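You operate a simulated robot arm through the tools that you are given. There is no shell and no other tool.

The job below is to be done with a simulated robot arm. You get a single attempt, and the scene is never put back.

Task
Wipe away the muddy ring under the blue plant pot.
Fine: lift the pot aside, use the sponge, then put pot and sponge back; knock no china. Set down upright: what you pick out. What is to be rubbed or washed off counts as gone when no trace of it is left.

It is judged by the outcome, as a careful person would: the job done as asked, and still so three seconds after it is handed in. It fails if anything else is knocked over, pushed out of place, dropped, spilled or broken.

Robot
A 6-joint arm with a three-finger gripper, fixed in place. Base frame: the origin is on the floor under the middle of its stand, x ahead of it, y to its left, z up; the work surface is at about z = 0.62. Readings come in m, rad, newtons and seconds.
It reaches about 1.213 m from its shoulder. Its first joint turns from -2.897 to 2.897 rad. Payload 4.89 kg.
Tool frame: the origin (TCP) lies between the finger pads and is the grasp point; the fingertips stand 0.03 m ahead of it; z points along the fingers, y is the line along which they close. The gripper opens to 0.164 m; its body begins 0.125 m behind the TCP.
Orientation is that of the tool frame in the base frame, as [roll, pitch, yaw] about the fixed x, y, z axes, in that order (R = Rz(yaw) Ry(pitch) Rx(roll)). With the fingers straight down and closing along the base's y, the tool's x points along the base's -x, its y along +y and its z along -z.

Tools
- The arm moves only by the tool jog_arm. Its argument "commands" is a list of rows, each an object (a shift or turn left out is 0, a gripper value left out holds the last) with "rotation": the turn, a rotation vector about the tool's x, y, z in rad, a list of three; "slide": the shift along the tool's x, y, z in m, a list of three; "fingers": the finger opening in m, from 0 to 0.164. In form: [{"rotation": [wx, wy, wz], "slide": [tx, ty, tz], "fingers": fingers}, ...]. A call has 1 to 20 rows; each row is the pose to reach, as a shift and turn from the pose commanded when the call began, along the tool's axes at that moment. Each row takes 0.2 s and may step no farther than 0.05 m and 0.15 rad from the row before; otherwise, or with a gripper value out of range, the whole call is refused. A pose out of reach is approached as far as the arm can. The call stops where the force on the tool passes 40 N (or 10 N more than at its start, if that is more) or the arm is blocked; 0.2 s more then pass. Each finger travels about 0.108 m/s and halts on what it meets, pressing with about 41 N; the grip force reading is that of the motor and also rises with nothing between the fingers. The clock runs only during rows and for 0.2 s after the last one: add rows that repeat a pose to give the fingers time. It gives the time, the measured TCP pose, the force on the tool (base axes), the opening and the grip force at its end, in the units of the frame above (readings bear some noise), with the torque about the TCP (base axes, N m) and any sound that the robot's microphone picked up.
- Cameras (640 x 400 px; columns grow to the right, rows downward): "scene" is fixed at [0.219, 0.6499, 1.2035]; the picture's right is [-0.42, -0.91, 0.00], its down [-0.64, 0.30, -0.71] and it looks along [0.65, -0.30, -0.70] (base axes); focal length 308 px, centre (320, 200). "wrist" rides on the gripper at [0.076, -0.002, -0.152] in the tool frame; the picture's right is [0.02, 1.00, 0.00], its down [-0.88, 0.02, -0.47] and it looks along [-0.47, 0.01, 0.88] (tool axes); focal length 247 px, centre (320, 200). There is no depth. A picture from a camera that has moved, and an enlarged one, comes with that camera's place and axes in the base frame and with its lens.
- capture(camera): a new picture of that camera. No time passes.
- move_column(by): moves the trunk up (or, below 0, down) by that many m; the arm rides with it, the base frame stays. It gives what a move gives, with no picture.
- close_up(camera, box): a new picture of the part [left, top, right, bottom] of that camera's present view, enlarged. No time passes.
- close_job(): hands the job in; it is judged then, once.

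Nothing tells you positions but the pictures and the camera data. Unless the task says otherwise, let go and move clear before handing in.

The tools are called by a JSON object that holds its "method" and its "body". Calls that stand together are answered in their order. jog_arm: Moves the arm, as the interface text tells. Its arguments: {"type":"object","properties":{"commands":{"type":"array"}},"required":["commands"]} The other tools are called the same way: move_column (by) moves the trunk up or down; capture (camera) takes a picture; close_up (camera, box) takes an enlarged picture of a part of a camera's view; close_job () hands the job in.

At the start:

```text
time_s: 0.0
eef_pos: [0.753, 0.4415, 0.8998]
tcp_rot: [-3.141, 0.001, 3.141]
wrist_force: [1.0, 0.0, 0.5]
ft_torque: [-0.03, 0.02, 0.03]
finger_gap: 0.164
grip_force: 0.0
trunk travel left (down, up): [-0.05, 0.34]
```

scene: 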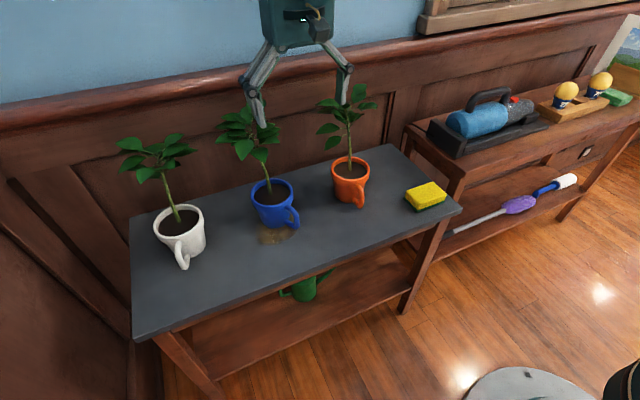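
wrist: 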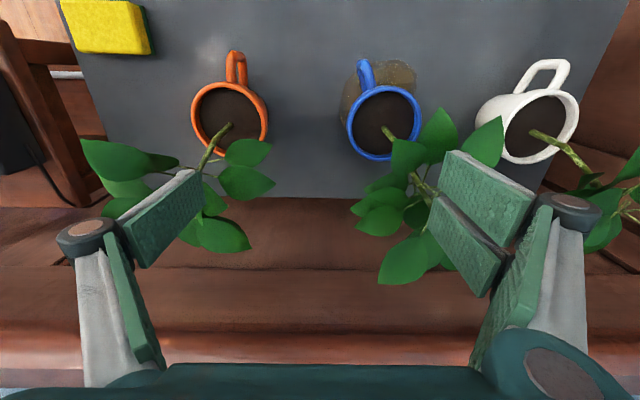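

The scene shows three potted mugs: white at y≈0.74, blue at about (0.74, 0.53) and orange at y≈0.32. The sponge is near (0.63, 0.15), and the mud shows around the front of the blue mug's foot. I'll look closer before moving.

{"method": "close_up", "body": {"camera": "scene", "box": [190, 90, 350, 270]}}

{"method": "close_up", "body": {"camera": "wrist", "box": [300, 20, 460, 200]}}

{"method": "close_up", "body": {"camera": "scene", "box": [320, 80, 480, 230]}}

{"method": "close_up", "body": {"camera": "wrist", "box": [40, 0, 300, 170]}}

```text
2.22 times, centred on (270, 180) of scene
camera zoom: at [0.219, 0.6499, 1.2035], right [-0.42, -0.91, 0.0], down [-0.64, 0.3, -0.71], along [0.65, -0.3, -0.7], focal length 685 px, centre (431, 244)
```

zoom: 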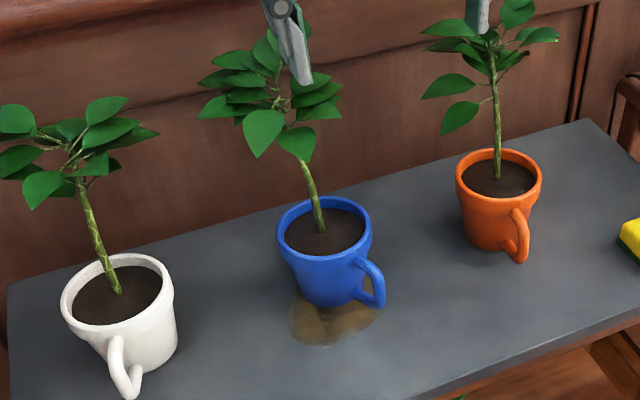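

```text
2.22 times, centred on (380, 110) of wrist
camera zoom: at [0.6764, 0.4404, 1.0527], right [-0.02, 1.0, 0.0], down [0.88, 0.02, 0.47], along [0.47, 0.01, -0.88], focal length 549 px, centre (187, 400)
```

zoom: 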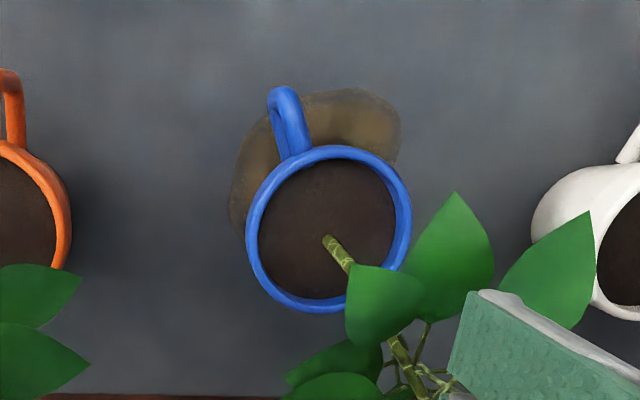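

```text
2.67 times, centred on (400, 155) of scene
camera zoom: at [0.219, 0.6499, 1.2035], right [-0.42, -0.91, 0.0], down [-0.64, 0.3, -0.71], along [0.65, -0.3, -0.7], focal length 822 px, centre (107, 320)
```

zoom: 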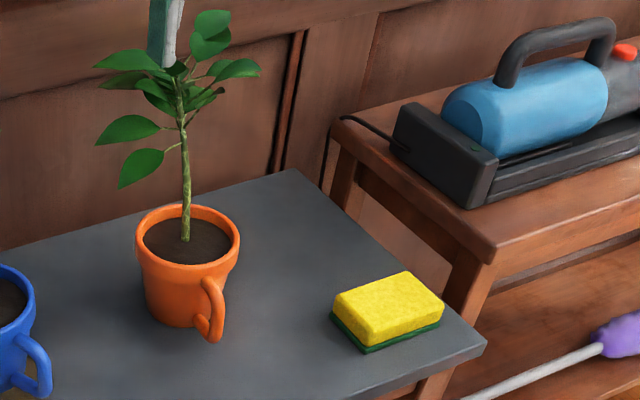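

```text
2.35 times, centred on (170, 85) of wrist
camera zoom: at [0.6764, 0.4404, 1.0527], right [-0.02, 1.0, 0.0], down [0.88, 0.02, 0.47], along [0.47, 0.01, -0.88], focal length 581 px, centre (673, 471)
```

zoom: 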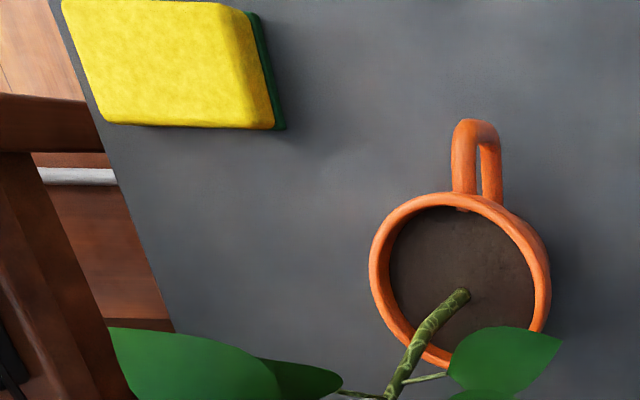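

The blue pot has a flared rim about 0.10 m across at z≈0.71, and its handle points forward and slightly to −y. I'll rise clear of the leaves first, back off towards the robot, then tilt the gripper for a side grasp under the foliage.

{"method": "jog_arm", "body": {"commands": [{"slide": [0, 0, -0.04]}, {"slide": [0, 0, -0.08]}, {"slide": [0, 0, -0.12]}, {"slide": [0.04, 0, -0.13]}, {"slide": [0.08, 0, -0.13]}, {"slide": [0.12, 0, -0.13]}, {"slide": [0.16, 0, -0.13]}, {"slide": [0.2, 0, -0.13]}, {"slide": [0.24, 0, -0.13]}]}}

```text
time_s: 2.0
eef_pos: [0.5126, 0.4426, 1.0267]
tcp_rot: [-3.142, 0.0, 3.14]
wrist_force: [1.9, -0.4, -0.8]
ft_torque: [-0.06, 0.3, 0.01]
finger_gap: 0.1641
grip_force: 0.1
trunk travel left (down, up): [-0.05, 0.34]
```

{"method": "capture", "body": {"camera": "scene"}}

{"method": "capture", "body": {"camera": "wrist"}}

```text
taken
```

scene: 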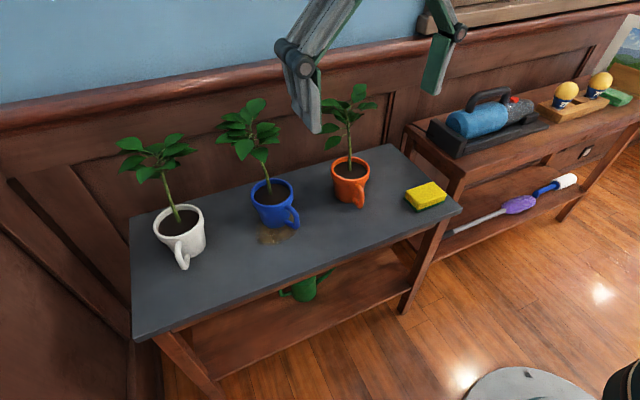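

```text
taken
camera wrist: at [0.4359, 0.4403, 1.1797], right [-0.02, 1.0, 0.0], down [0.88, 0.02, 0.47], along [0.47, 0.01, -0.88], focal length 247 px, centre (320, 200)
```

wrist: 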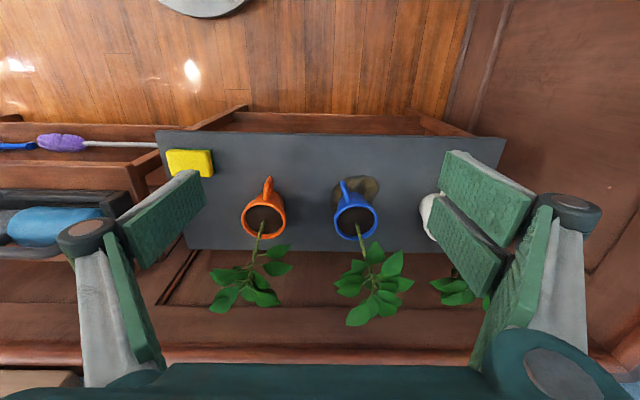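

The overview agrees with the blue rim centre near (0.743, 0.528). Next I'll turn the hand about 20° so the handle falls between the fingers, then tilt it to point forward.

{"method": "jog_arm", "body": {"commands": [{"rotation": [0, 0, -0.12]}, {"rotation": [0, 0, -0.24]}, {"rotation": [0, 0, -0.36]}]}}

{"method": "jog_arm", "body": {"commands": [{"rotation": [0, -0.14, 0]}, {"rotation": [0, -0.28, 0]}, {"rotation": [0, -0.42, 0]}, {"rotation": [0, -0.56, 0]}, {"rotation": [0, -0.7, 0]}, {"rotation": [0, -0.84, 0]}, {"rotation": [0, -0.98, 0]}, {"rotation": [0, -1.1, 0]}]}}

```text
time_s: 2.8
eef_pos: [0.5125, 0.4434, 1.0288]
tcp_rot: [-3.14, 0.001, -2.783]
wrist_force: [0.0, 0.5, 0.0]
ft_torque: [-0.04, -0.03, 0.03]
finger_gap: 0.1641
grip_force: 0.1
trunk travel left (down, up): [-0.05, 0.34]
```

```text
time_s: 4.6
eef_pos: [0.5113, 0.443, 1.0305]
tcp_rot: [3.14, 1.103, -2.785]
wrist_force: [-0.5, -1.4, -0.4]
ft_torque: [0.06, -0.01, 0.06]
finger_gap: 0.164
grip_force: 0.1
trunk travel left (down, up): [-0.05, 0.34]
```

{"method": "capture", "body": {"camera": "scene"}}

{"method": "capture", "body": {"camera": "wrist"}}

```text
taken
```

scene: 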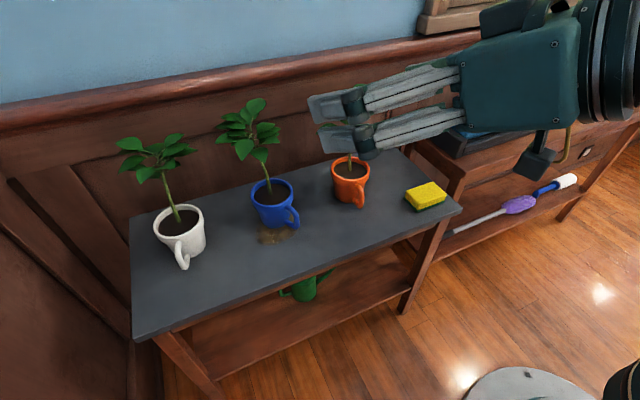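

```text
taken
camera wrist: at [0.3535, 0.3807, 1.0313], right [-0.36, 0.93, -0.02], down [-0.03, 0.01, 1.0], along [0.93, 0.36, 0.02], focal length 247 px, centre (320, 200)
```

wrist: 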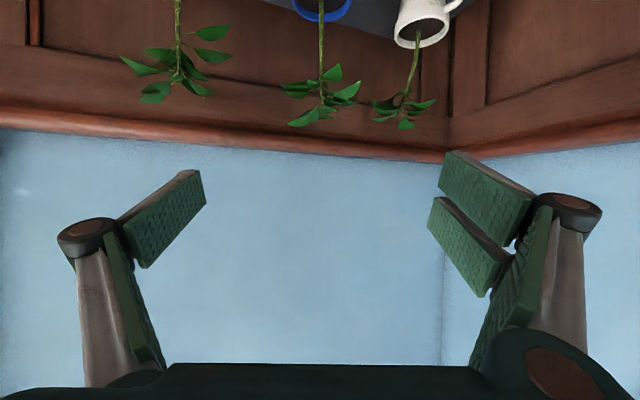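

The hand is now pointing forward with the camera box slung beneath it. I'll lower it in front of the table, in line with the blue pot.

{"method": "jog_arm", "body": {"commands": [{"slide": [0.038, 0, 0.019]}, {"slide": [0.076, 0, 0.038]}, {"slide": [0.114, 0, 0.058]}, {"slide": [0.152, 0, 0.077]}, {"slide": [0.19, 0, 0.096]}, {"slide": [0.228, 0, 0.115]}, {"slide": [0.263, 0, 0.133]}, {"slide": [0.29, 0, 0.147]}]}}

{"method": "capture", "body": {"camera": "scene"}}

{"method": "capture", "body": {"camera": "wrist"}}

```text
time_s: 6.4
eef_pos: [0.5416, 0.484, 0.8742]
tcp_rot: [-3.14, 1.096, -2.783]
wrist_force: [0.2, 1.2, 0.5]
ft_torque: [-0.03, -0.04, -0.11]
finger_gap: 0.1638
grip_force: 0.0
out of reach, approached as far as the arm can: row 4, 5, 6, 7, 8
trunk travel left (down, up): [-0.05, 0.34]
```

```text
taken
```

scene: 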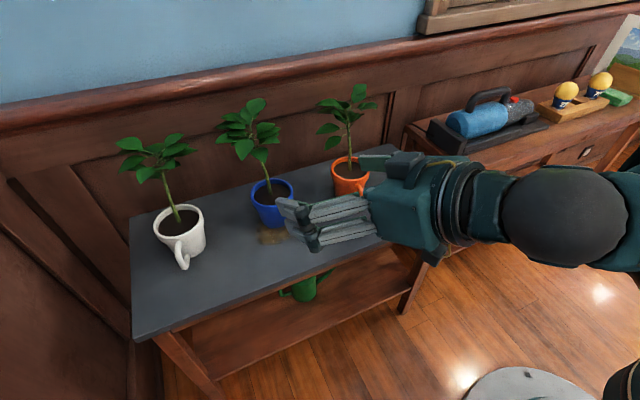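

```text
taken
camera wrist: at [0.3835, 0.4214, 0.8765], right [-0.36, 0.93, -0.02], down [-0.02, 0.01, 1.0], along [0.93, 0.36, 0.02], focal length 247 px, centre (320, 200)
```

wrist: 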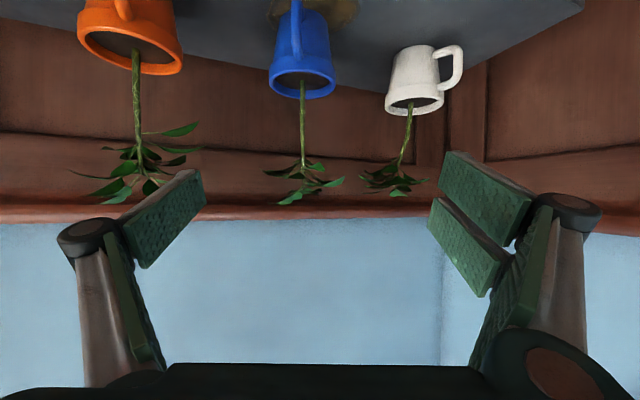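

The arm folds up too tightly to get that low so close in. Raising the trunk should give it room to reach down, so I'll do that first.

{"method": "move_column", "body": {"by": 0.2}}

```text
time_s: 8.6
eef_pos: [0.5422, 0.4824, 1.0742]
tcp_rot: [-3.14, 1.096, -2.783]
wrist_force: [0.0, 0.5, 0.0]
ft_torque: [-0.01, 0.01, 0.01]
finger_gap: 0.1641
grip_force: 0.0
trunk travel left (down, up): [-0.25, 0.14]
```

{"method": "jog_arm", "body": {"commands": [{"slide": [0, 0, 0]}]}}

```text
time_s: 9.0
eef_pos: [0.5421, 0.4834, 1.0737]
tcp_rot: [-3.139, 1.096, -2.783]
wrist_force: [-0.7, -0.4, -0.8]
ft_torque: [-0.02, 0.0, 0.03]
finger_gap: 0.1641
grip_force: 0.0
trunk travel left (down, up): [-0.25, 0.14]
```

{"method": "jog_arm", "body": {"commands": [{"slide": [0.04, -0.01, 0.0206]}, {"slide": [0.08, -0.02, 0.0411]}, {"slide": [0.12, -0.028, 0.0617]}, {"slide": [0.16, -0.028, 0.0822]}, {"slide": [0.2, -0.028, 0.1028]}, {"slide": [0.24, -0.028, 0.1234]}, {"slide": [0.28, -0.028, 0.144]}]}}

{"method": "capture", "body": {"camera": "wrist"}}

{"method": "capture", "body": {"camera": "scene"}}

```text
time_s: 10.6
eef_pos: [0.691, 0.5967, 0.9357]
tcp_rot: [-3.131, 1.072, -2.78]
wrist_force: [1.8, 2.9, -4.0]
ft_torque: [-0.01, -0.25, -0.21]
finger_gap: 0.1635
grip_force: 0.1
out of reach, approached as far as the arm can: row 1, 2, 3, 4, 5, 6, 7
trunk travel left (down, up): [-0.25, 0.14]
```

```text
taken
camera wrist: at [0.5322, 0.5365, 0.9425], right [-0.35, 0.94, -0.02], down [0.0, 0.03, 1.0], along [0.94, 0.35, -0.01], focal length 247 px, centre (320, 200)
```

wrist: 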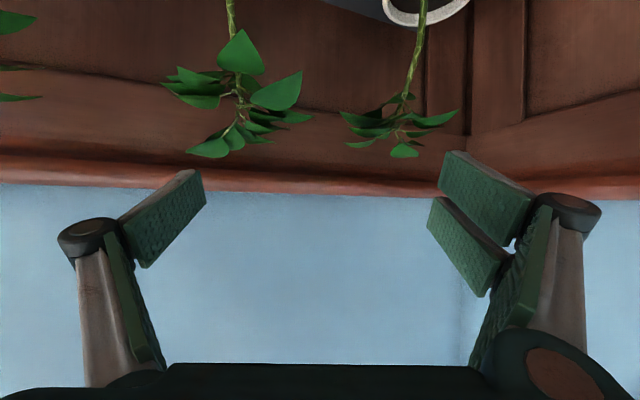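

```text
taken
```

scene: 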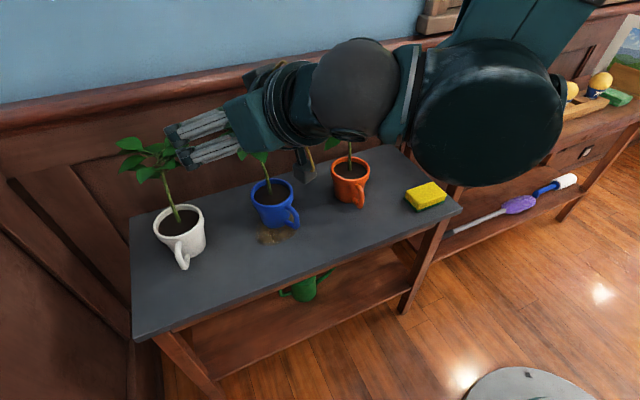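

The limit turns out to be on reaching low with this much forward tilt, and the arm crept out toward the plants. I'll back straight away from the foliage, up and out, then use a steeper hand angle with the trunk low.

{"method": "jog_arm", "body": {"commands": [{"slide": [-0.0167, 0, -0.0319]}, {"slide": [-0.0288, 0, -0.0726]}, {"slide": [-0.0408, 0, -0.1132]}, {"slide": [-0.0528, 0, -0.154]}, {"slide": [-0.0648, 0, -0.1946]}]}}

{"method": "capture", "body": {"camera": "scene"}}

```text
time_s: 11.8
eef_pos: [0.5372, 0.5525, 1.0847]
tcp_rot: [3.141, 1.096, -2.784]
wrist_force: [1.2, 1.2, -0.8]
ft_torque: [-0.05, -0.01, -0.09]
finger_gap: 0.1639
grip_force: 0.0
trunk travel left (down, up): [-0.25, 0.14]
```

```text
taken
```

scene: 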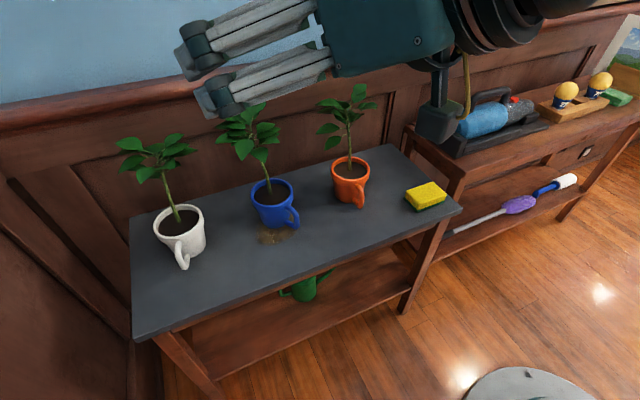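

Nothing was disturbed. Next I'll steepen the hand to about 50° from vertical, line up with the pot, and run the trunk fully down.

{"method": "jog_arm", "body": {"commands": [{"rotation": [0, 0.11, 0], "slide": [0, -0.04, 0]}, {"rotation": [0, 0.22, 0], "slide": [0, -0.08, 0]}, {"rotation": [0, 0.22, 0], "slide": [0, -0.095, 0]}]}}

{"method": "move_column", "body": {"by": -0.25}}

{"method": "capture", "body": {"camera": "scene"}}

{"method": "capture", "body": {"camera": "wrist"}}

```text
time_s: 12.6
eef_pos: [0.5697, 0.4603, 1.0837]
tcp_rot: [-3.14, 0.876, -2.783]
wrist_force: [0.3, 0.4, 0.0]
ft_torque: [-0.02, -0.02, 0.0]
finger_gap: 0.1639
grip_force: 0.0
trunk travel left (down, up): [-0.25, 0.14]
```

```text
time_s: 15.2
eef_pos: [0.5705, 0.4616, 0.8331]
tcp_rot: [-3.142, 0.876, -2.784]
wrist_force: [0.0, 0.1, 0.2]
ft_torque: [0.01, -0.01, 0.01]
finger_gap: 0.164
grip_force: 0.0
trunk travel left (down, up): [0.0, 0.39]
```

```text
taken
```

scene: 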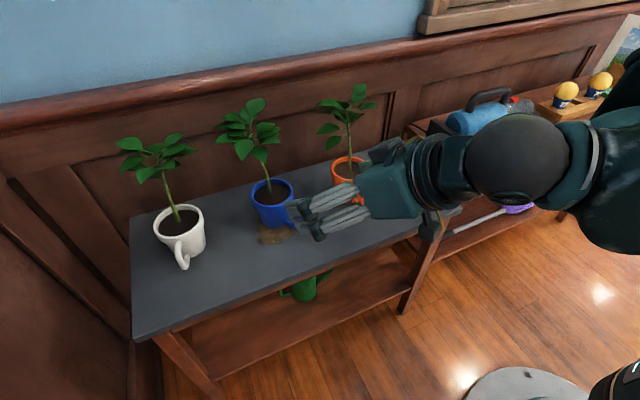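

```text
taken
camera wrist: at [0.4159, 0.401, 0.873], right [-0.36, 0.93, -0.02], down [0.18, 0.09, 0.98], along [0.91, 0.35, -0.2], focal length 247 px, centre (320, 200)
```

wrist: 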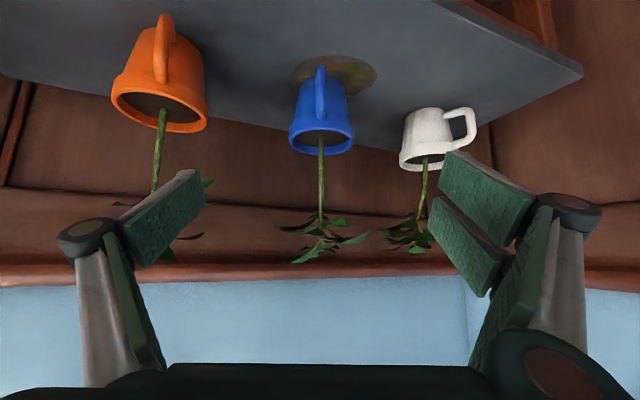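

The blue mug is centred between the fingers, with its handle pointing at the camera. I'll advance along the tool axis in two stages and check on the way.

{"method": "jog_arm", "body": {"commands": [{"slide": [-0.003, 0, 0.035]}, {"slide": [-0.005, 0, 0.07]}, {"slide": [-0.008, 0, 0.105]}, {"slide": [-0.01, 0.001, 0.14]}]}}

{"method": "capture", "body": {"camera": "wrist"}}

{"method": "close_up", "body": {"camera": "scene", "box": [190, 90, 430, 260]}}

```text
time_s: 16.1
eef_pos: [0.677, 0.5028, 0.7515]
tcp_rot: [-3.141, 0.878, -2.784]
wrist_force: [-0.7, -0.5, 1.2]
ft_torque: [0.08, 0.02, 0.08]
finger_gap: 0.1641
grip_force: 0.1
trunk travel left (down, up): [0.0, 0.39]
```

```text
taken
camera wrist: at [0.5222, 0.443, 0.7908], right [-0.36, 0.93, -0.02], down [0.18, 0.09, 0.98], along [0.91, 0.35, -0.2], focal length 247 px, centre (320, 200)
```

wrist: 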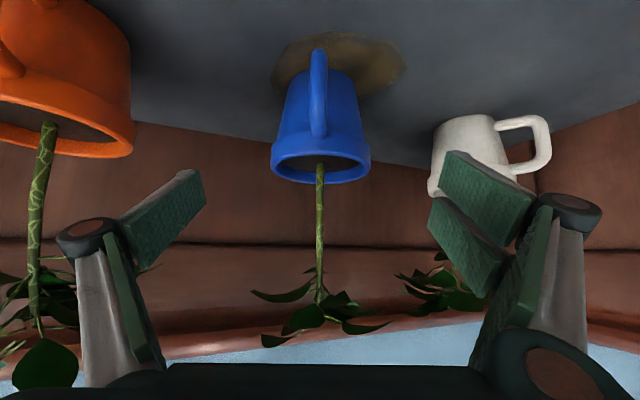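

```text
2.35 times, centred on (310, 175) of scene
camera zoom: at [0.219, 0.6499, 1.2035], right [-0.42, -0.91, 0.0], down [-0.64, 0.3, -0.71], along [0.65, -0.3, -0.7], focal length 725 px, centre (344, 259)
```

zoom: 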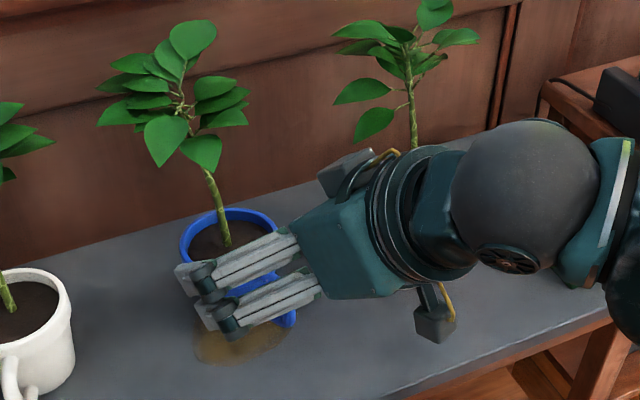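

{"method": "jog_arm", "body": {"commands": [{"slide": [-0.001, 0, 0.025]}, {"slide": [-0.002, 0, 0.05]}, {"slide": [-0.003, 0, 0.074]}]}}

{"method": "capture", "body": {"camera": "wrist"}}

{"method": "close_up", "body": {"camera": "scene", "box": [190, 90, 430, 260]}}

```text
time_s: 16.9
eef_pos: [0.7324, 0.5234, 0.705]
tcp_rot: [-3.141, 0.878, -2.782]
wrist_force: [-0.9, 0.0, -0.3]
ft_torque: [0.06, 0.03, -0.02]
finger_gap: 0.164
grip_force: 0.0
trunk travel left (down, up): [0.0, 0.39]
```

```text
taken
camera wrist: at [0.5772, 0.4626, 0.7446], right [-0.36, 0.93, -0.02], down [0.18, 0.09, 0.98], along [0.91, 0.35, -0.2], focal length 247 px, centre (320, 200)
```

wrist: 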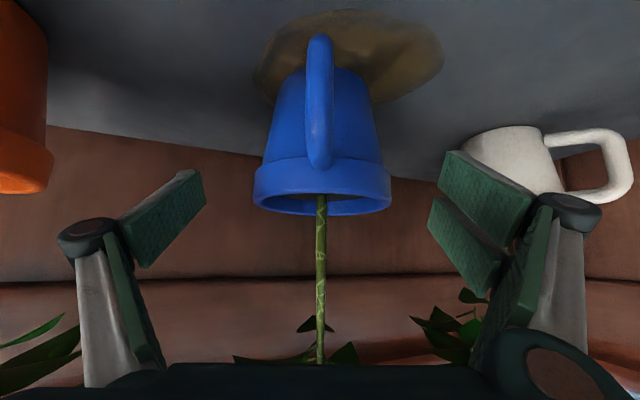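

```text
2.35 times, centred on (310, 175) of scene
camera zoom: at [0.219, 0.6499, 1.2035], right [-0.42, -0.91, 0.0], down [-0.64, 0.3, -0.71], along [0.65, -0.3, -0.7], focal length 725 px, centre (344, 259)
```

zoom: 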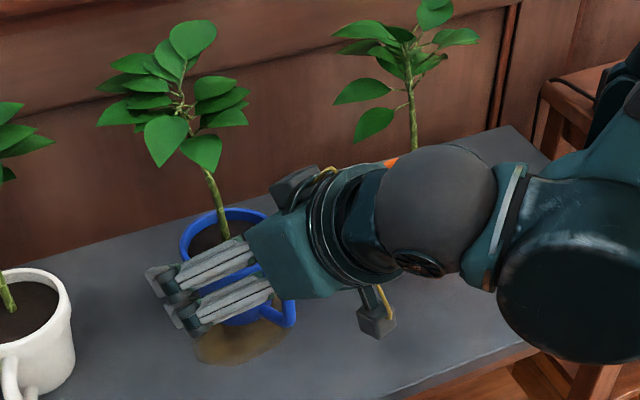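

The mug's rim band sits level with the finger pads. I'll close the fingers partway and check where the tips lie before gripping.

{"method": "jog_arm", "body": {"commands": [{"slide": [0, 0, 0], "fingers": 0.125}, {"slide": [0, 0, 0], "fingers": 0.125}]}}

{"method": "capture", "body": {"camera": "wrist"}}

{"method": "close_up", "body": {"camera": "scene", "box": [220, 150, 320, 240]}}

```text
time_s: 17.6
eef_pos: [0.7336, 0.5221, 0.7049]
tcp_rot: [3.14, 0.877, -2.782]
wrist_force: [0.3, -0.7, 0.1]
ft_torque: [-0.01, -0.01, -0.02]
finger_gap: 0.1249
grip_force: 0.2
trunk travel left (down, up): [0.0, 0.39]
```

```text
taken
camera wrist: at [0.5774, 0.4626, 0.7445], right [-0.36, 0.93, -0.02], down [0.18, 0.09, 0.98], along [0.91, 0.35, -0.2], focal length 247 px, centre (320, 200)
```

wrist: 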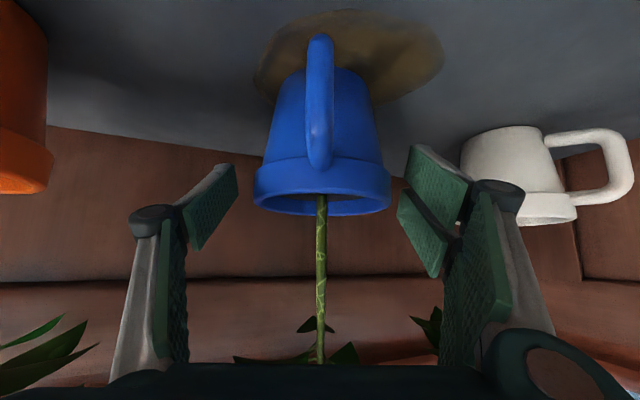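

```text
4.44 times, centred on (270, 195) of scene
camera zoom: at [0.219, 0.6499, 1.2035], right [-0.42, -0.91, 0.0], down [-0.64, 0.3, -0.71], along [0.65, -0.3, -0.7], focal length 1369 px, centre (542, 222)
```

zoom: 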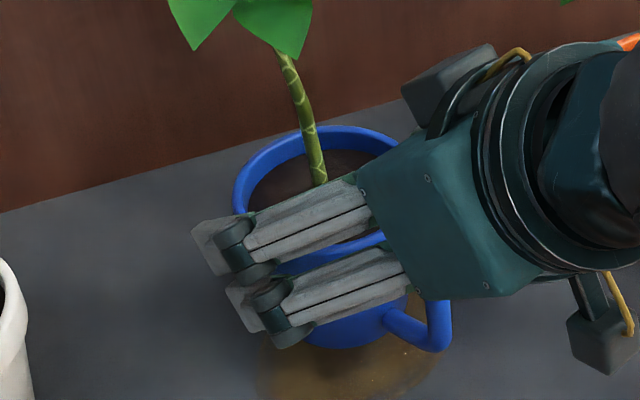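

The rim sits mid-pad, so I'll ease in 5 mm more and close on it.

{"method": "jog_arm", "body": {"commands": [{"slide": [0, 0, 0.005], "fingers": 0.115}, {"slide": [0, 0, 0.005], "fingers": 0.105}, {"slide": [0, 0, 0.005], "fingers": 0.08}, {"slide": [0, 0, 0.005], "fingers": 0.06}, {"slide": [0, 0, 0.005], "fingers": 0.06}, {"slide": [0, 0, 0.005], "fingers": 0.06}]}}

{"method": "capture", "body": {"camera": "wrist"}}

{"method": "close_up", "body": {"camera": "scene", "box": [220, 150, 320, 240]}}

```text
time_s: 18.9
eef_pos: [0.7368, 0.5244, 0.7028]
tcp_rot: [3.141, 0.877, -2.783]
wrist_force: [0.1, 4.1, 3.8]
ft_torque: [0.01, -0.18, 0.09]
finger_gap: 0.0969
grip_force: 41.0
trunk travel left (down, up): [0.0, 0.39]
```

```text
taken
camera wrist: at [0.5813, 0.4638, 0.742], right [-0.36, 0.93, -0.02], down [0.18, 0.09, 0.98], along [0.91, 0.35, -0.2], focal length 247 px, centre (320, 200)
```

wrist: 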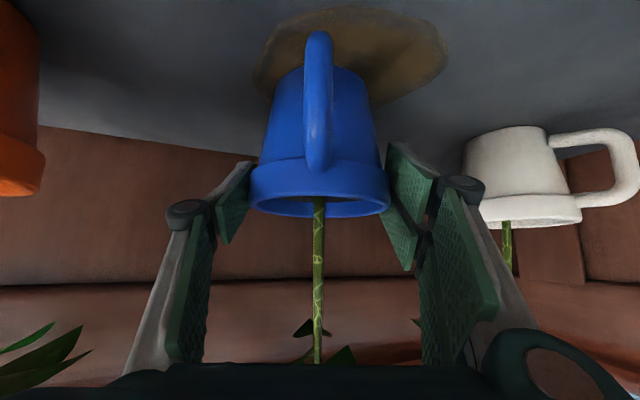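

```text
4.44 times, centred on (270, 195) of scene
camera zoom: at [0.219, 0.6499, 1.2035], right [-0.42, -0.91, 0.0], down [-0.64, 0.3, -0.71], along [0.65, -0.3, -0.7], focal length 1369 px, centre (542, 222)
```

zoom: 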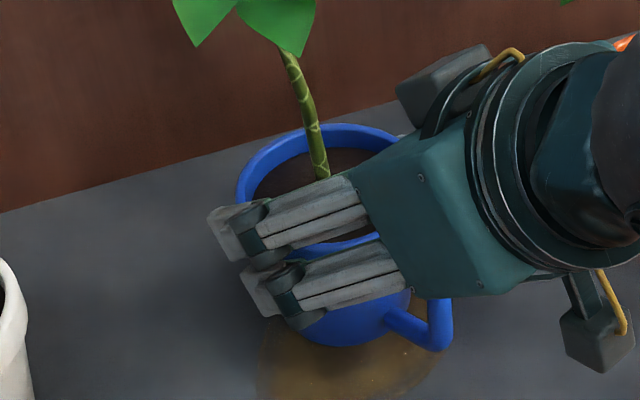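

The grip is firm at 41 N. I'll lift slowly by 3 cm and check that the pot hangs straight.

{"method": "jog_arm", "body": {"commands": [{"slide": [-0.0038, 0, -0.0032]}, {"slide": [-0.0077, 0, -0.0064]}, {"slide": [-0.0154, 0, -0.0128]}, {"slide": [-0.023, 0, -0.0192]}, {"slide": [-0.023, 0, -0.0192]}]}}

{"method": "capture", "body": {"camera": "wrist"}}

{"method": "capture", "body": {"camera": "scene"}}

```text
time_s: 20.1
eef_pos: [0.7349, 0.5237, 0.7311]
tcp_rot: [-3.141, 0.876, -2.782]
wrist_force: [-0.7, 0.8, -7.0]
ft_torque: [-0.04, 0.04, -0.02]
finger_gap: 0.097
grip_force: 40.8
trunk travel left (down, up): [0.0, 0.39]
```

```text
taken
camera wrist: at [0.5798, 0.4632, 0.7725], right [-0.36, 0.93, -0.02], down [0.18, 0.09, 0.98], along [0.91, 0.35, -0.2], focal length 247 px, centre (320, 200)
```

wrist: 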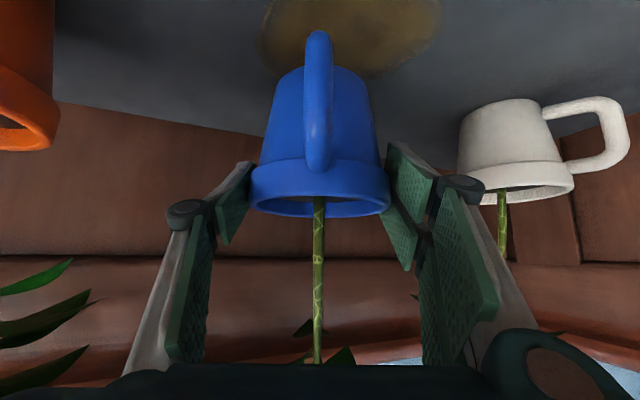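

```text
taken
```

scene: 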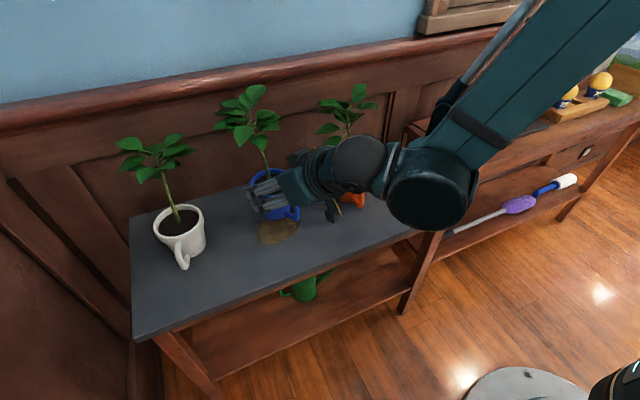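

The pot hangs steady, weighs about 7 N, and hasn't slipped. I'll raise the trunk so it clears all the foliage, then carry it over to the free back-right part of the table.

{"method": "move_column", "body": {"by": 0.34}}

{"method": "capture", "body": {"camera": "scene"}}

{"method": "capture", "body": {"camera": "wrist"}}

```text
time_s: 23.5
eef_pos: [0.7352, 0.5229, 1.0728]
tcp_rot: [-3.142, 0.877, -2.782]
wrist_force: [-0.7, -0.5, -5.7]
ft_torque: [-0.02, 0.05, 0.0]
finger_gap: 0.0972
grip_force: 40.5
trunk travel left (down, up): [-0.34, 0.05]
```

```text
taken
```

scene: 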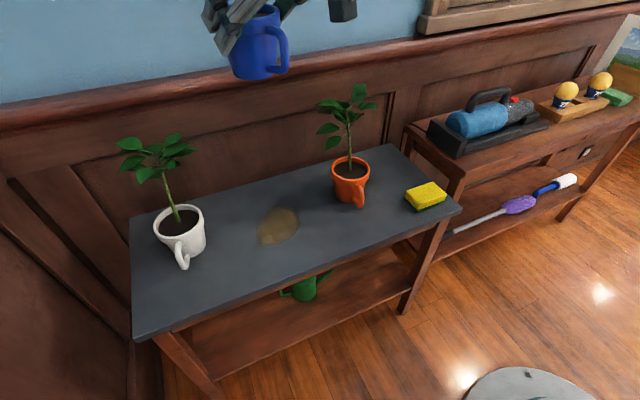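

```text
taken
camera wrist: at [0.5799, 0.4633, 1.1123], right [-0.36, 0.93, -0.02], down [0.18, 0.09, 0.98], along [0.91, 0.35, -0.2], focal length 247 px, centre (320, 200)
```

wrist: 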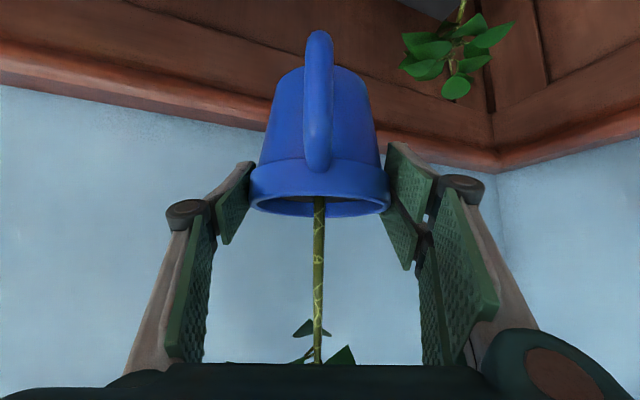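

{"method": "close_up", "body": {"camera": "scene", "box": [230, 180, 330, 270]}}

```text
4.44 times, centred on (280, 225) of scene
camera zoom: at [0.219, 0.6499, 1.2035], right [-0.42, -0.91, 0.0], down [-0.64, 0.3, -0.71], along [0.65, -0.3, -0.7], focal length 1369 px, centre (498, 89)
```

zoom: 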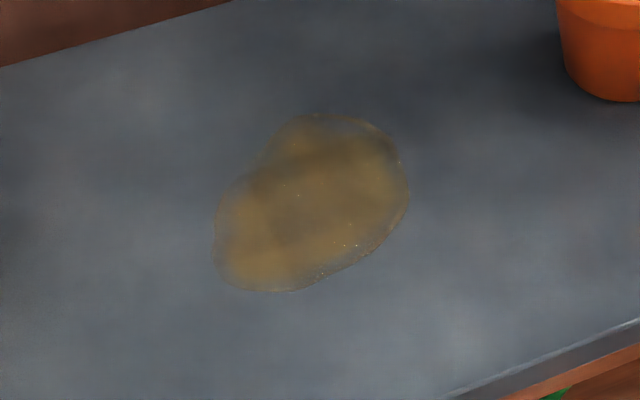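

The whole stain is now visible, spanning roughly x 0.67–0.79 and y 0.475–0.59. I'll carry the pot sideways above the orange plant in stages, watching the reach.

{"method": "jog_arm", "body": {"commands": [{"slide": [0.0058, -0.0364, -0.007], "rotation": [0.0342, 0, 0.0285]}, {"slide": [0.0117, -0.0728, -0.014], "rotation": [0.0684, 0, 0.057]}, {"slide": [0.0175, -0.1092, -0.021], "rotation": [0.1026, 0, 0.0855]}, {"slide": [0.0234, -0.1456, -0.028], "rotation": [0.1368, 0, 0.114]}, {"slide": [0.0292, -0.182, -0.035], "rotation": [0.171, 0, 0.1425]}]}}

```text
time_s: 24.7
eef_pos: [0.7583, 0.3378, 1.0702]
tcp_rot: [-3.14, 0.877, -3.007]
wrist_force: [0.5, 0.6, -5.3]
ft_torque: [-0.05, 0.01, -0.09]
finger_gap: 0.0967
grip_force: 40.6
trunk travel left (down, up): [-0.34, 0.05]
```

{"method": "jog_arm", "body": {"commands": [{"slide": [0.0008, -0.0378, -0.001], "rotation": [0.0342, 0, 0.0284]}, {"slide": [0.0016, -0.0755, -0.002], "rotation": [0.0684, 0, 0.0568]}, {"slide": [0.0025, -0.1133, -0.003], "rotation": [0.1025, 0, 0.0852]}, {"slide": [0.0033, -0.151, -0.004], "rotation": [0.1367, 0, 0.1136]}, {"slide": [0.0041, -0.1888, -0.0049], "rotation": [0.1709, 0, 0.142]}, {"slide": [0.0041, -0.1888, -0.0049], "rotation": [0.1709, 0, 0.142]}]}}

{"method": "capture", "body": {"camera": "scene"}}

{"method": "capture", "body": {"camera": "wrist"}}

```text
time_s: 26.1
eef_pos: [0.7759, 0.1496, 1.0703]
tcp_rot: [-3.14, 0.876, 3.055]
wrist_force: [0.1, -1.4, -6.3]
ft_torque: [0.04, 0.06, 0.03]
finger_gap: 0.0969
grip_force: 41.3
trunk travel left (down, up): [-0.34, 0.05]
```

```text
taken
```

scene: 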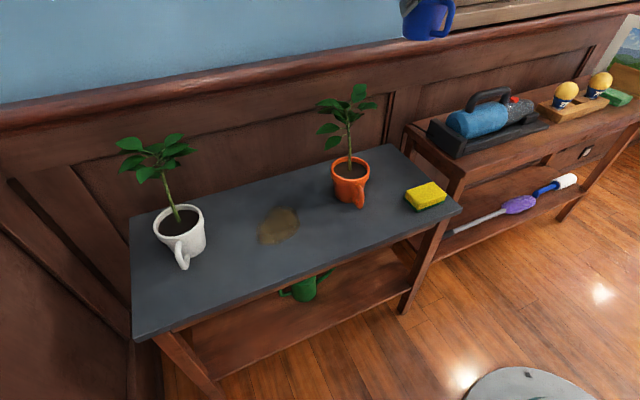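

```text
taken
camera wrist: at [0.6108, 0.1616, 1.1099], right [0.07, 1.0, -0.02], down [0.2, 0.0, 0.98], along [0.98, -0.07, -0.2], focal length 247 px, centre (320, 200)
```

wrist: 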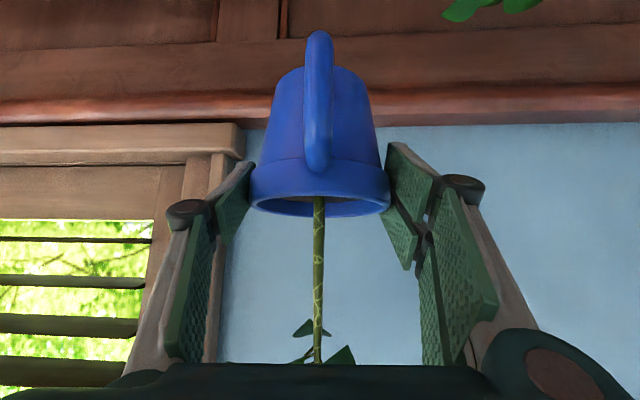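

The pot is now over the back-right area. I'll test in the air that the arm can make the last few centimetres down, then lower with the trunk.

{"method": "jog_arm", "body": {"commands": [{"slide": [0.0115, 0, 0.0096]}, {"slide": [0.0215, 0, 0.018]}, {"slide": [0.0215, 0, 0.018]}]}}

{"method": "move_column", "body": {"by": -0.2}}

{"method": "capture", "body": {"camera": "scene"}}

{"method": "capture", "body": {"camera": "wrist"}}

```text
time_s: 26.9
eef_pos: [0.7856, 0.1528, 1.0599]
tcp_rot: [-3.139, 0.874, 3.056]
wrist_force: [0.3, 0.6, -7.2]
ft_torque: [-0.01, 0.08, 0.01]
finger_gap: 0.0971
grip_force: 40.3
out of reach, approached as far as the arm can: row 1, 2, 3
trunk travel left (down, up): [-0.34, 0.05]
```

```text
time_s: 29.1
eef_pos: [0.7859, 0.1526, 0.8606]
tcp_rot: [-3.14, 0.874, 3.055]
wrist_force: [-0.1, 0.1, -5.7]
ft_torque: [-0.03, 0.09, 0.02]
finger_gap: 0.097
grip_force: 40.6
trunk travel left (down, up): [-0.14, 0.25]
```

```text
taken
```

scene: 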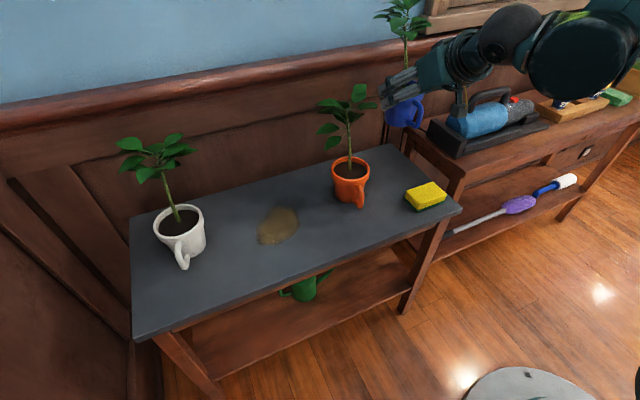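

```text
taken
camera wrist: at [0.6208, 0.165, 0.9015], right [0.07, 1.0, -0.02], down [0.2, 0.0, 0.98], along [0.98, -0.08, -0.2], focal length 247 px, centre (320, 200)
```

wrist: 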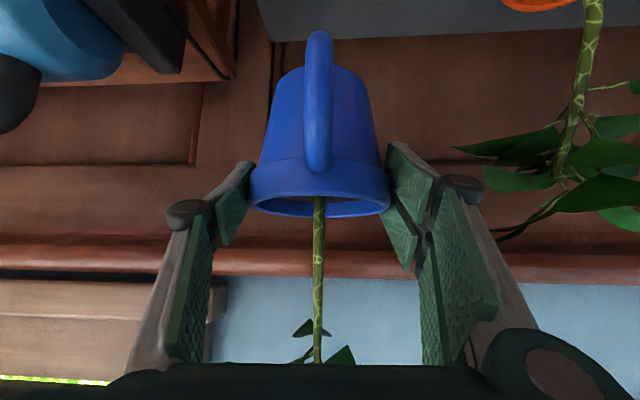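

The arm bottoms out about 2 cm short at this radius, so the pot needs to go slightly further out. I'll check clearance to the orange plant's leaves before going on.

{"method": "close_up", "body": {"camera": "scene", "box": [310, 0, 490, 150]}}

{"method": "close_up", "body": {"camera": "wrist", "box": [380, 60, 640, 300]}}

```text
2.67 times, centred on (400, 75) of scene
camera zoom: at [0.219, 0.6499, 1.2035], right [-0.42, -0.91, 0.0], down [-0.64, 0.3, -0.71], along [0.65, -0.3, -0.7], focal length 822 px, centre (107, 533)
```

zoom: 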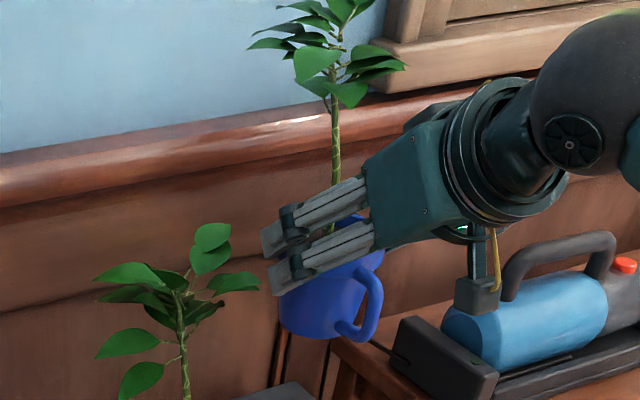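

```text
1.67 times, centred on (510, 180) of wrist
camera zoom: at [0.6208, 0.165, 0.9015], right [0.07, 1.0, -0.02], down [0.2, 0.0, 0.98], along [0.98, -0.08, -0.2], focal length 412 px, centre (3, 233)
```

zoom: 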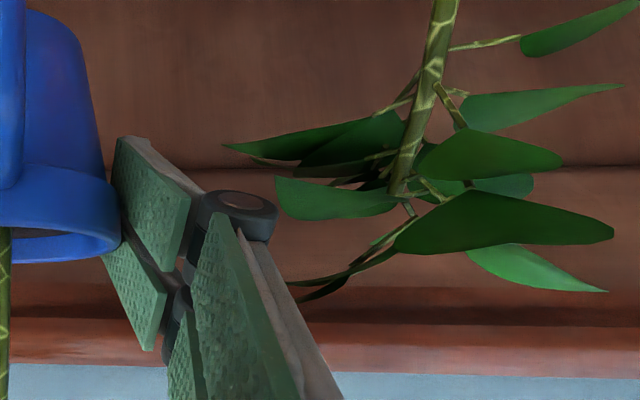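

The right-hand finger joint would pass within about a centimetre of the orange leaves on the way down. I'll swing the hand round so it comes in from the table's free right side instead; that also gives more reach.

{"method": "jog_arm", "body": {"commands": [{"slide": [-0.023, 0, -0.0193]}, {"slide": [-0.0256, -0.0022, -0.0162], "rotation": [-0.107, 0, -0.0896]}, {"slide": [-0.0282, -0.0044, -0.0132], "rotation": [-0.214, 0, -0.1791]}, {"slide": [-0.0307, -0.0065, -0.0101], "rotation": [-0.321, 0, -0.2687]}, {"slide": [-0.0333, -0.0087, -0.0071], "rotation": [-0.428, 0, -0.3582]}, {"slide": [-0.0359, -0.0109, -0.004], "rotation": [-0.535, 0, -0.4478]}, {"slide": [-0.0359, -0.0109, -0.004], "rotation": [-0.535, 0, -0.4478]}]}}

{"method": "capture", "body": {"camera": "scene"}}

{"method": "capture", "body": {"camera": "wrist"}}

```text
time_s: 30.6
eef_pos: [0.8049, 0.1403, 0.8903]
tcp_rot: [-3.14, 0.872, -2.53]
wrist_force: [0.8, -0.2, -6.9]
ft_torque: [-0.08, 0.05, 0.0]
finger_gap: 0.0968
grip_force: 41.0
trunk travel left (down, up): [-0.14, 0.25]
```

```text
taken
```

scene: 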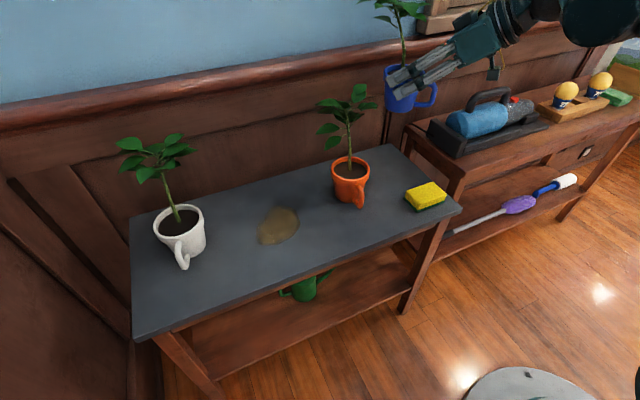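

```text
taken
camera wrist: at [0.6704, 0.0427, 0.9323], right [-0.59, 0.81, -0.02], down [0.16, 0.13, 0.98], along [0.8, 0.57, -0.2], focal length 247 px, centre (320, 200)
```

wrist: 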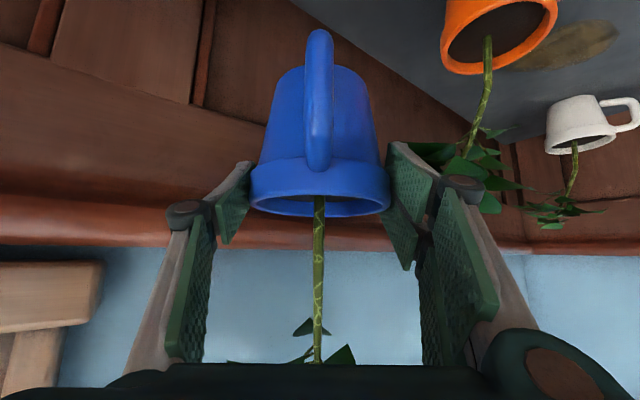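

{"method": "jog_arm", "body": {"commands": [{"slide": [0.0191, 0, 0.0161]}, {"slide": [0.0368, 0, 0.0309]}, {"slide": [0.0368, 0, 0.0309]}]}}

```text
time_s: 31.4
eef_pos: [0.8023, 0.1396, 0.8438]
tcp_rot: [-3.141, 0.874, -2.53]
wrist_force: [0.5, -0.4, -5.9]
ft_torque: [-0.04, 0.0, -0.01]
finger_gap: 0.0971
grip_force: 41.4
trunk travel left (down, up): [-0.14, 0.25]
```

Reach is confirmed. I'll lower with the trunk in two steps.

{"method": "move_column", "body": {"by": -0.11}}

{"method": "capture", "body": {"camera": "scene"}}

{"method": "capture", "body": {"camera": "wrist"}}

```text
time_s: 32.9
eef_pos: [0.8028, 0.1392, 0.7338]
tcp_rot: [-3.14, 0.872, -2.533]
wrist_force: [0.4, 0.3, -5.5]
ft_torque: [-0.03, 0.05, 0.0]
finger_gap: 0.0974
grip_force: 40.9
trunk travel left (down, up): [-0.03, 0.36]
```

```text
taken
```

scene: 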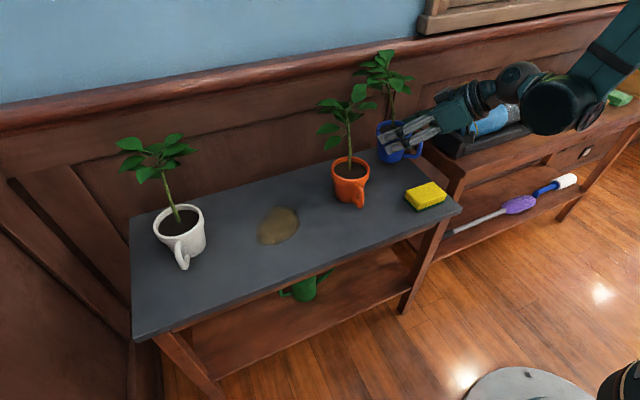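

```text
taken
camera wrist: at [0.6676, 0.0423, 0.7744], right [-0.58, 0.81, -0.02], down [0.16, 0.13, 0.98], along [0.8, 0.57, -0.2], focal length 247 px, centre (320, 200)
```

wrist: 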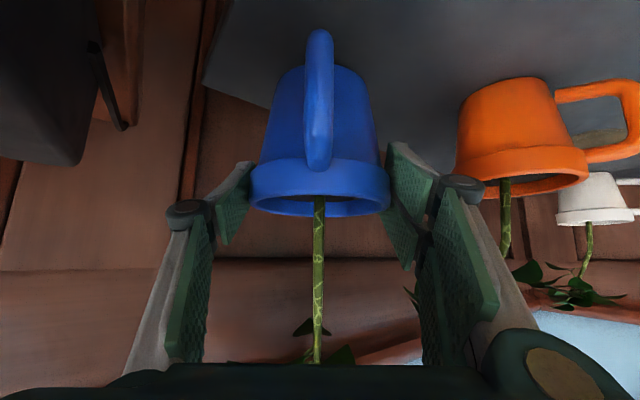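

{"method": "move_column", "body": {"by": -0.03}}

{"method": "close_up", "body": {"camera": "scene", "box": [340, 90, 460, 210]}}

{"method": "capture", "body": {"camera": "wrist"}}

```text
time_s: 33.6
eef_pos: [0.8025, 0.1393, 0.703]
tcp_rot: [-3.141, 0.873, -2.53]
wrist_force: [-0.1, 0.1, -6.3]
ft_torque: [-0.05, 0.06, -0.03]
finger_gap: 0.0971
grip_force: 41.2
trunk travel left (down, up): [0.0, 0.39]
```

```text
3.33 times, centred on (400, 150) of scene
camera zoom: at [0.219, 0.6499, 1.2035], right [-0.42, -0.91, 0.0], down [-0.64, 0.3, -0.71], along [0.65, -0.3, -0.7], focal length 1027 px, centre (53, 367)
```

zoom: 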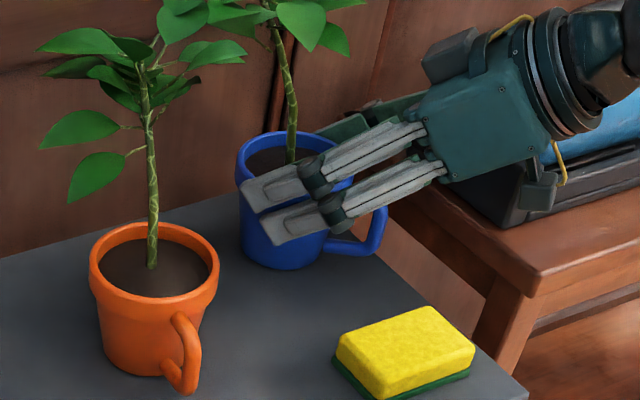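

```text
taken
camera wrist: at [0.6675, 0.0423, 0.7443], right [-0.58, 0.81, -0.02], down [0.16, 0.13, 0.98], along [0.8, 0.57, -0.2], focal length 247 px, centre (320, 200)
```

wrist: 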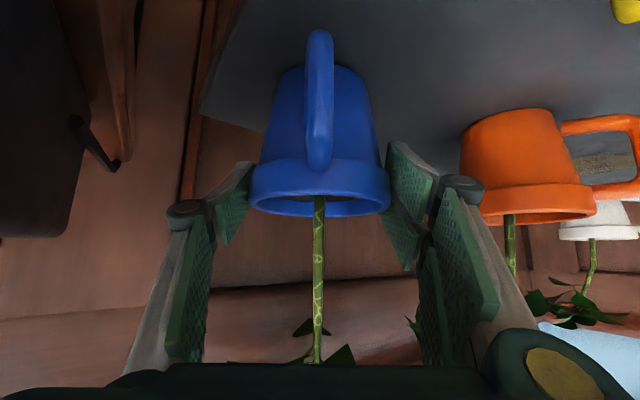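

The pot is still hanging a millimetre or two above the surface. I'll settle it with tiny downward steps.

{"method": "jog_arm", "body": {"commands": [{"slide": [0.0008, 0, 0.0006]}, {"slide": [0.0015, 0, 0.0013]}, {"slide": [0.0015, 0, 0.0013]}]}}

```text
time_s: 34.4
eef_pos: [0.8018, 0.1379, 0.7029]
tcp_rot: [3.139, 0.875, -2.531]
wrist_force: [3.8, -0.5, 24.6]
ft_torque: [0.43, -0.7, 0.03]
finger_gap: 0.0971
grip_force: 41.0
trunk travel left (down, up): [0.0, 0.39]
```

The pot is on the table now with some preload. I'll ease that off and then open the fingers moderately.

{"method": "jog_arm", "body": {"commands": [{"slide": [-0.0007, 0, -0.0006]}, {"slide": [-0.0007, 0, -0.0006]}]}}

```text
time_s: 35.0
eef_pos: [0.8024, 0.1395, 0.702]
tcp_rot: [3.141, 0.87, -2.531]
wrist_force: [-1.1, -4.0, 3.3]
ft_torque: [-0.14, -0.17, -0.12]
finger_gap: 0.0969
grip_force: 41.0
trunk travel left (down, up): [0.0, 0.39]
```

{"method": "jog_arm", "body": {"commands": [{"slide": [0, 0, 0], "fingers": 0.1}, {"slide": [0, 0, 0], "fingers": 0.105}, {"slide": [0, 0, 0], "fingers": 0.115}, {"slide": [0, 0, 0], "fingers": 0.125}, {"slide": [0, 0, 0], "fingers": 0.125}]}}

{"method": "capture", "body": {"camera": "wrist"}}

{"method": "close_up", "body": {"camera": "scene", "box": [340, 90, 460, 210]}}

```text
time_s: 36.2
eef_pos: [0.8031, 0.1396, 0.7034]
tcp_rot: [-3.142, 0.873, -2.531]
wrist_force: [0.3, 1.0, 0.7]
ft_torque: [0.01, -0.01, 0.04]
finger_gap: 0.1252
grip_force: 0.0
trunk travel left (down, up): [0.0, 0.39]
```

```text
taken
camera wrist: at [0.6676, 0.0424, 0.7435], right [-0.58, 0.81, -0.02], down [0.16, 0.13, 0.98], along [0.8, 0.57, -0.2], focal length 247 px, centre (320, 200)
```

wrist: 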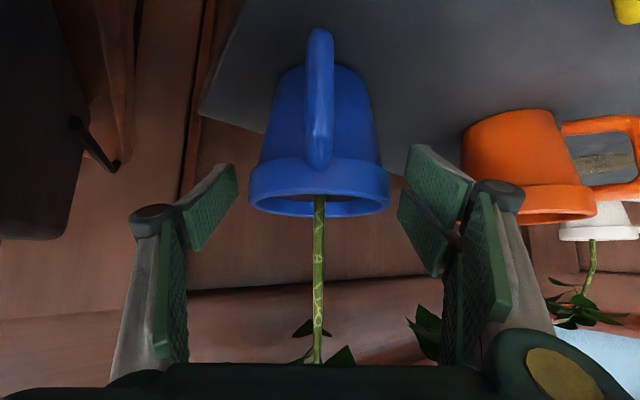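

```text
3.33 times, centred on (400, 150) of scene
camera zoom: at [0.219, 0.6499, 1.2035], right [-0.42, -0.91, 0.0], down [-0.64, 0.3, -0.71], along [0.65, -0.3, -0.7], focal length 1027 px, centre (53, 367)
```

zoom: 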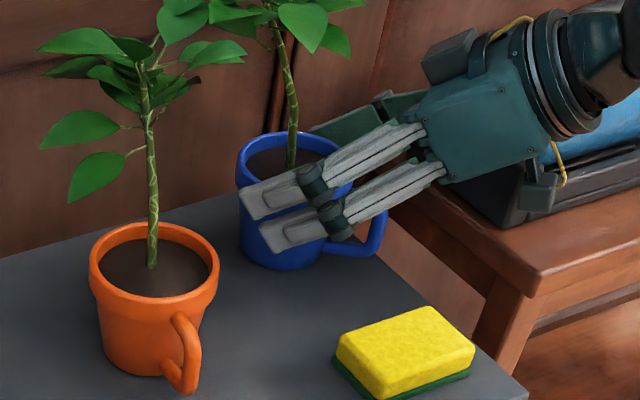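

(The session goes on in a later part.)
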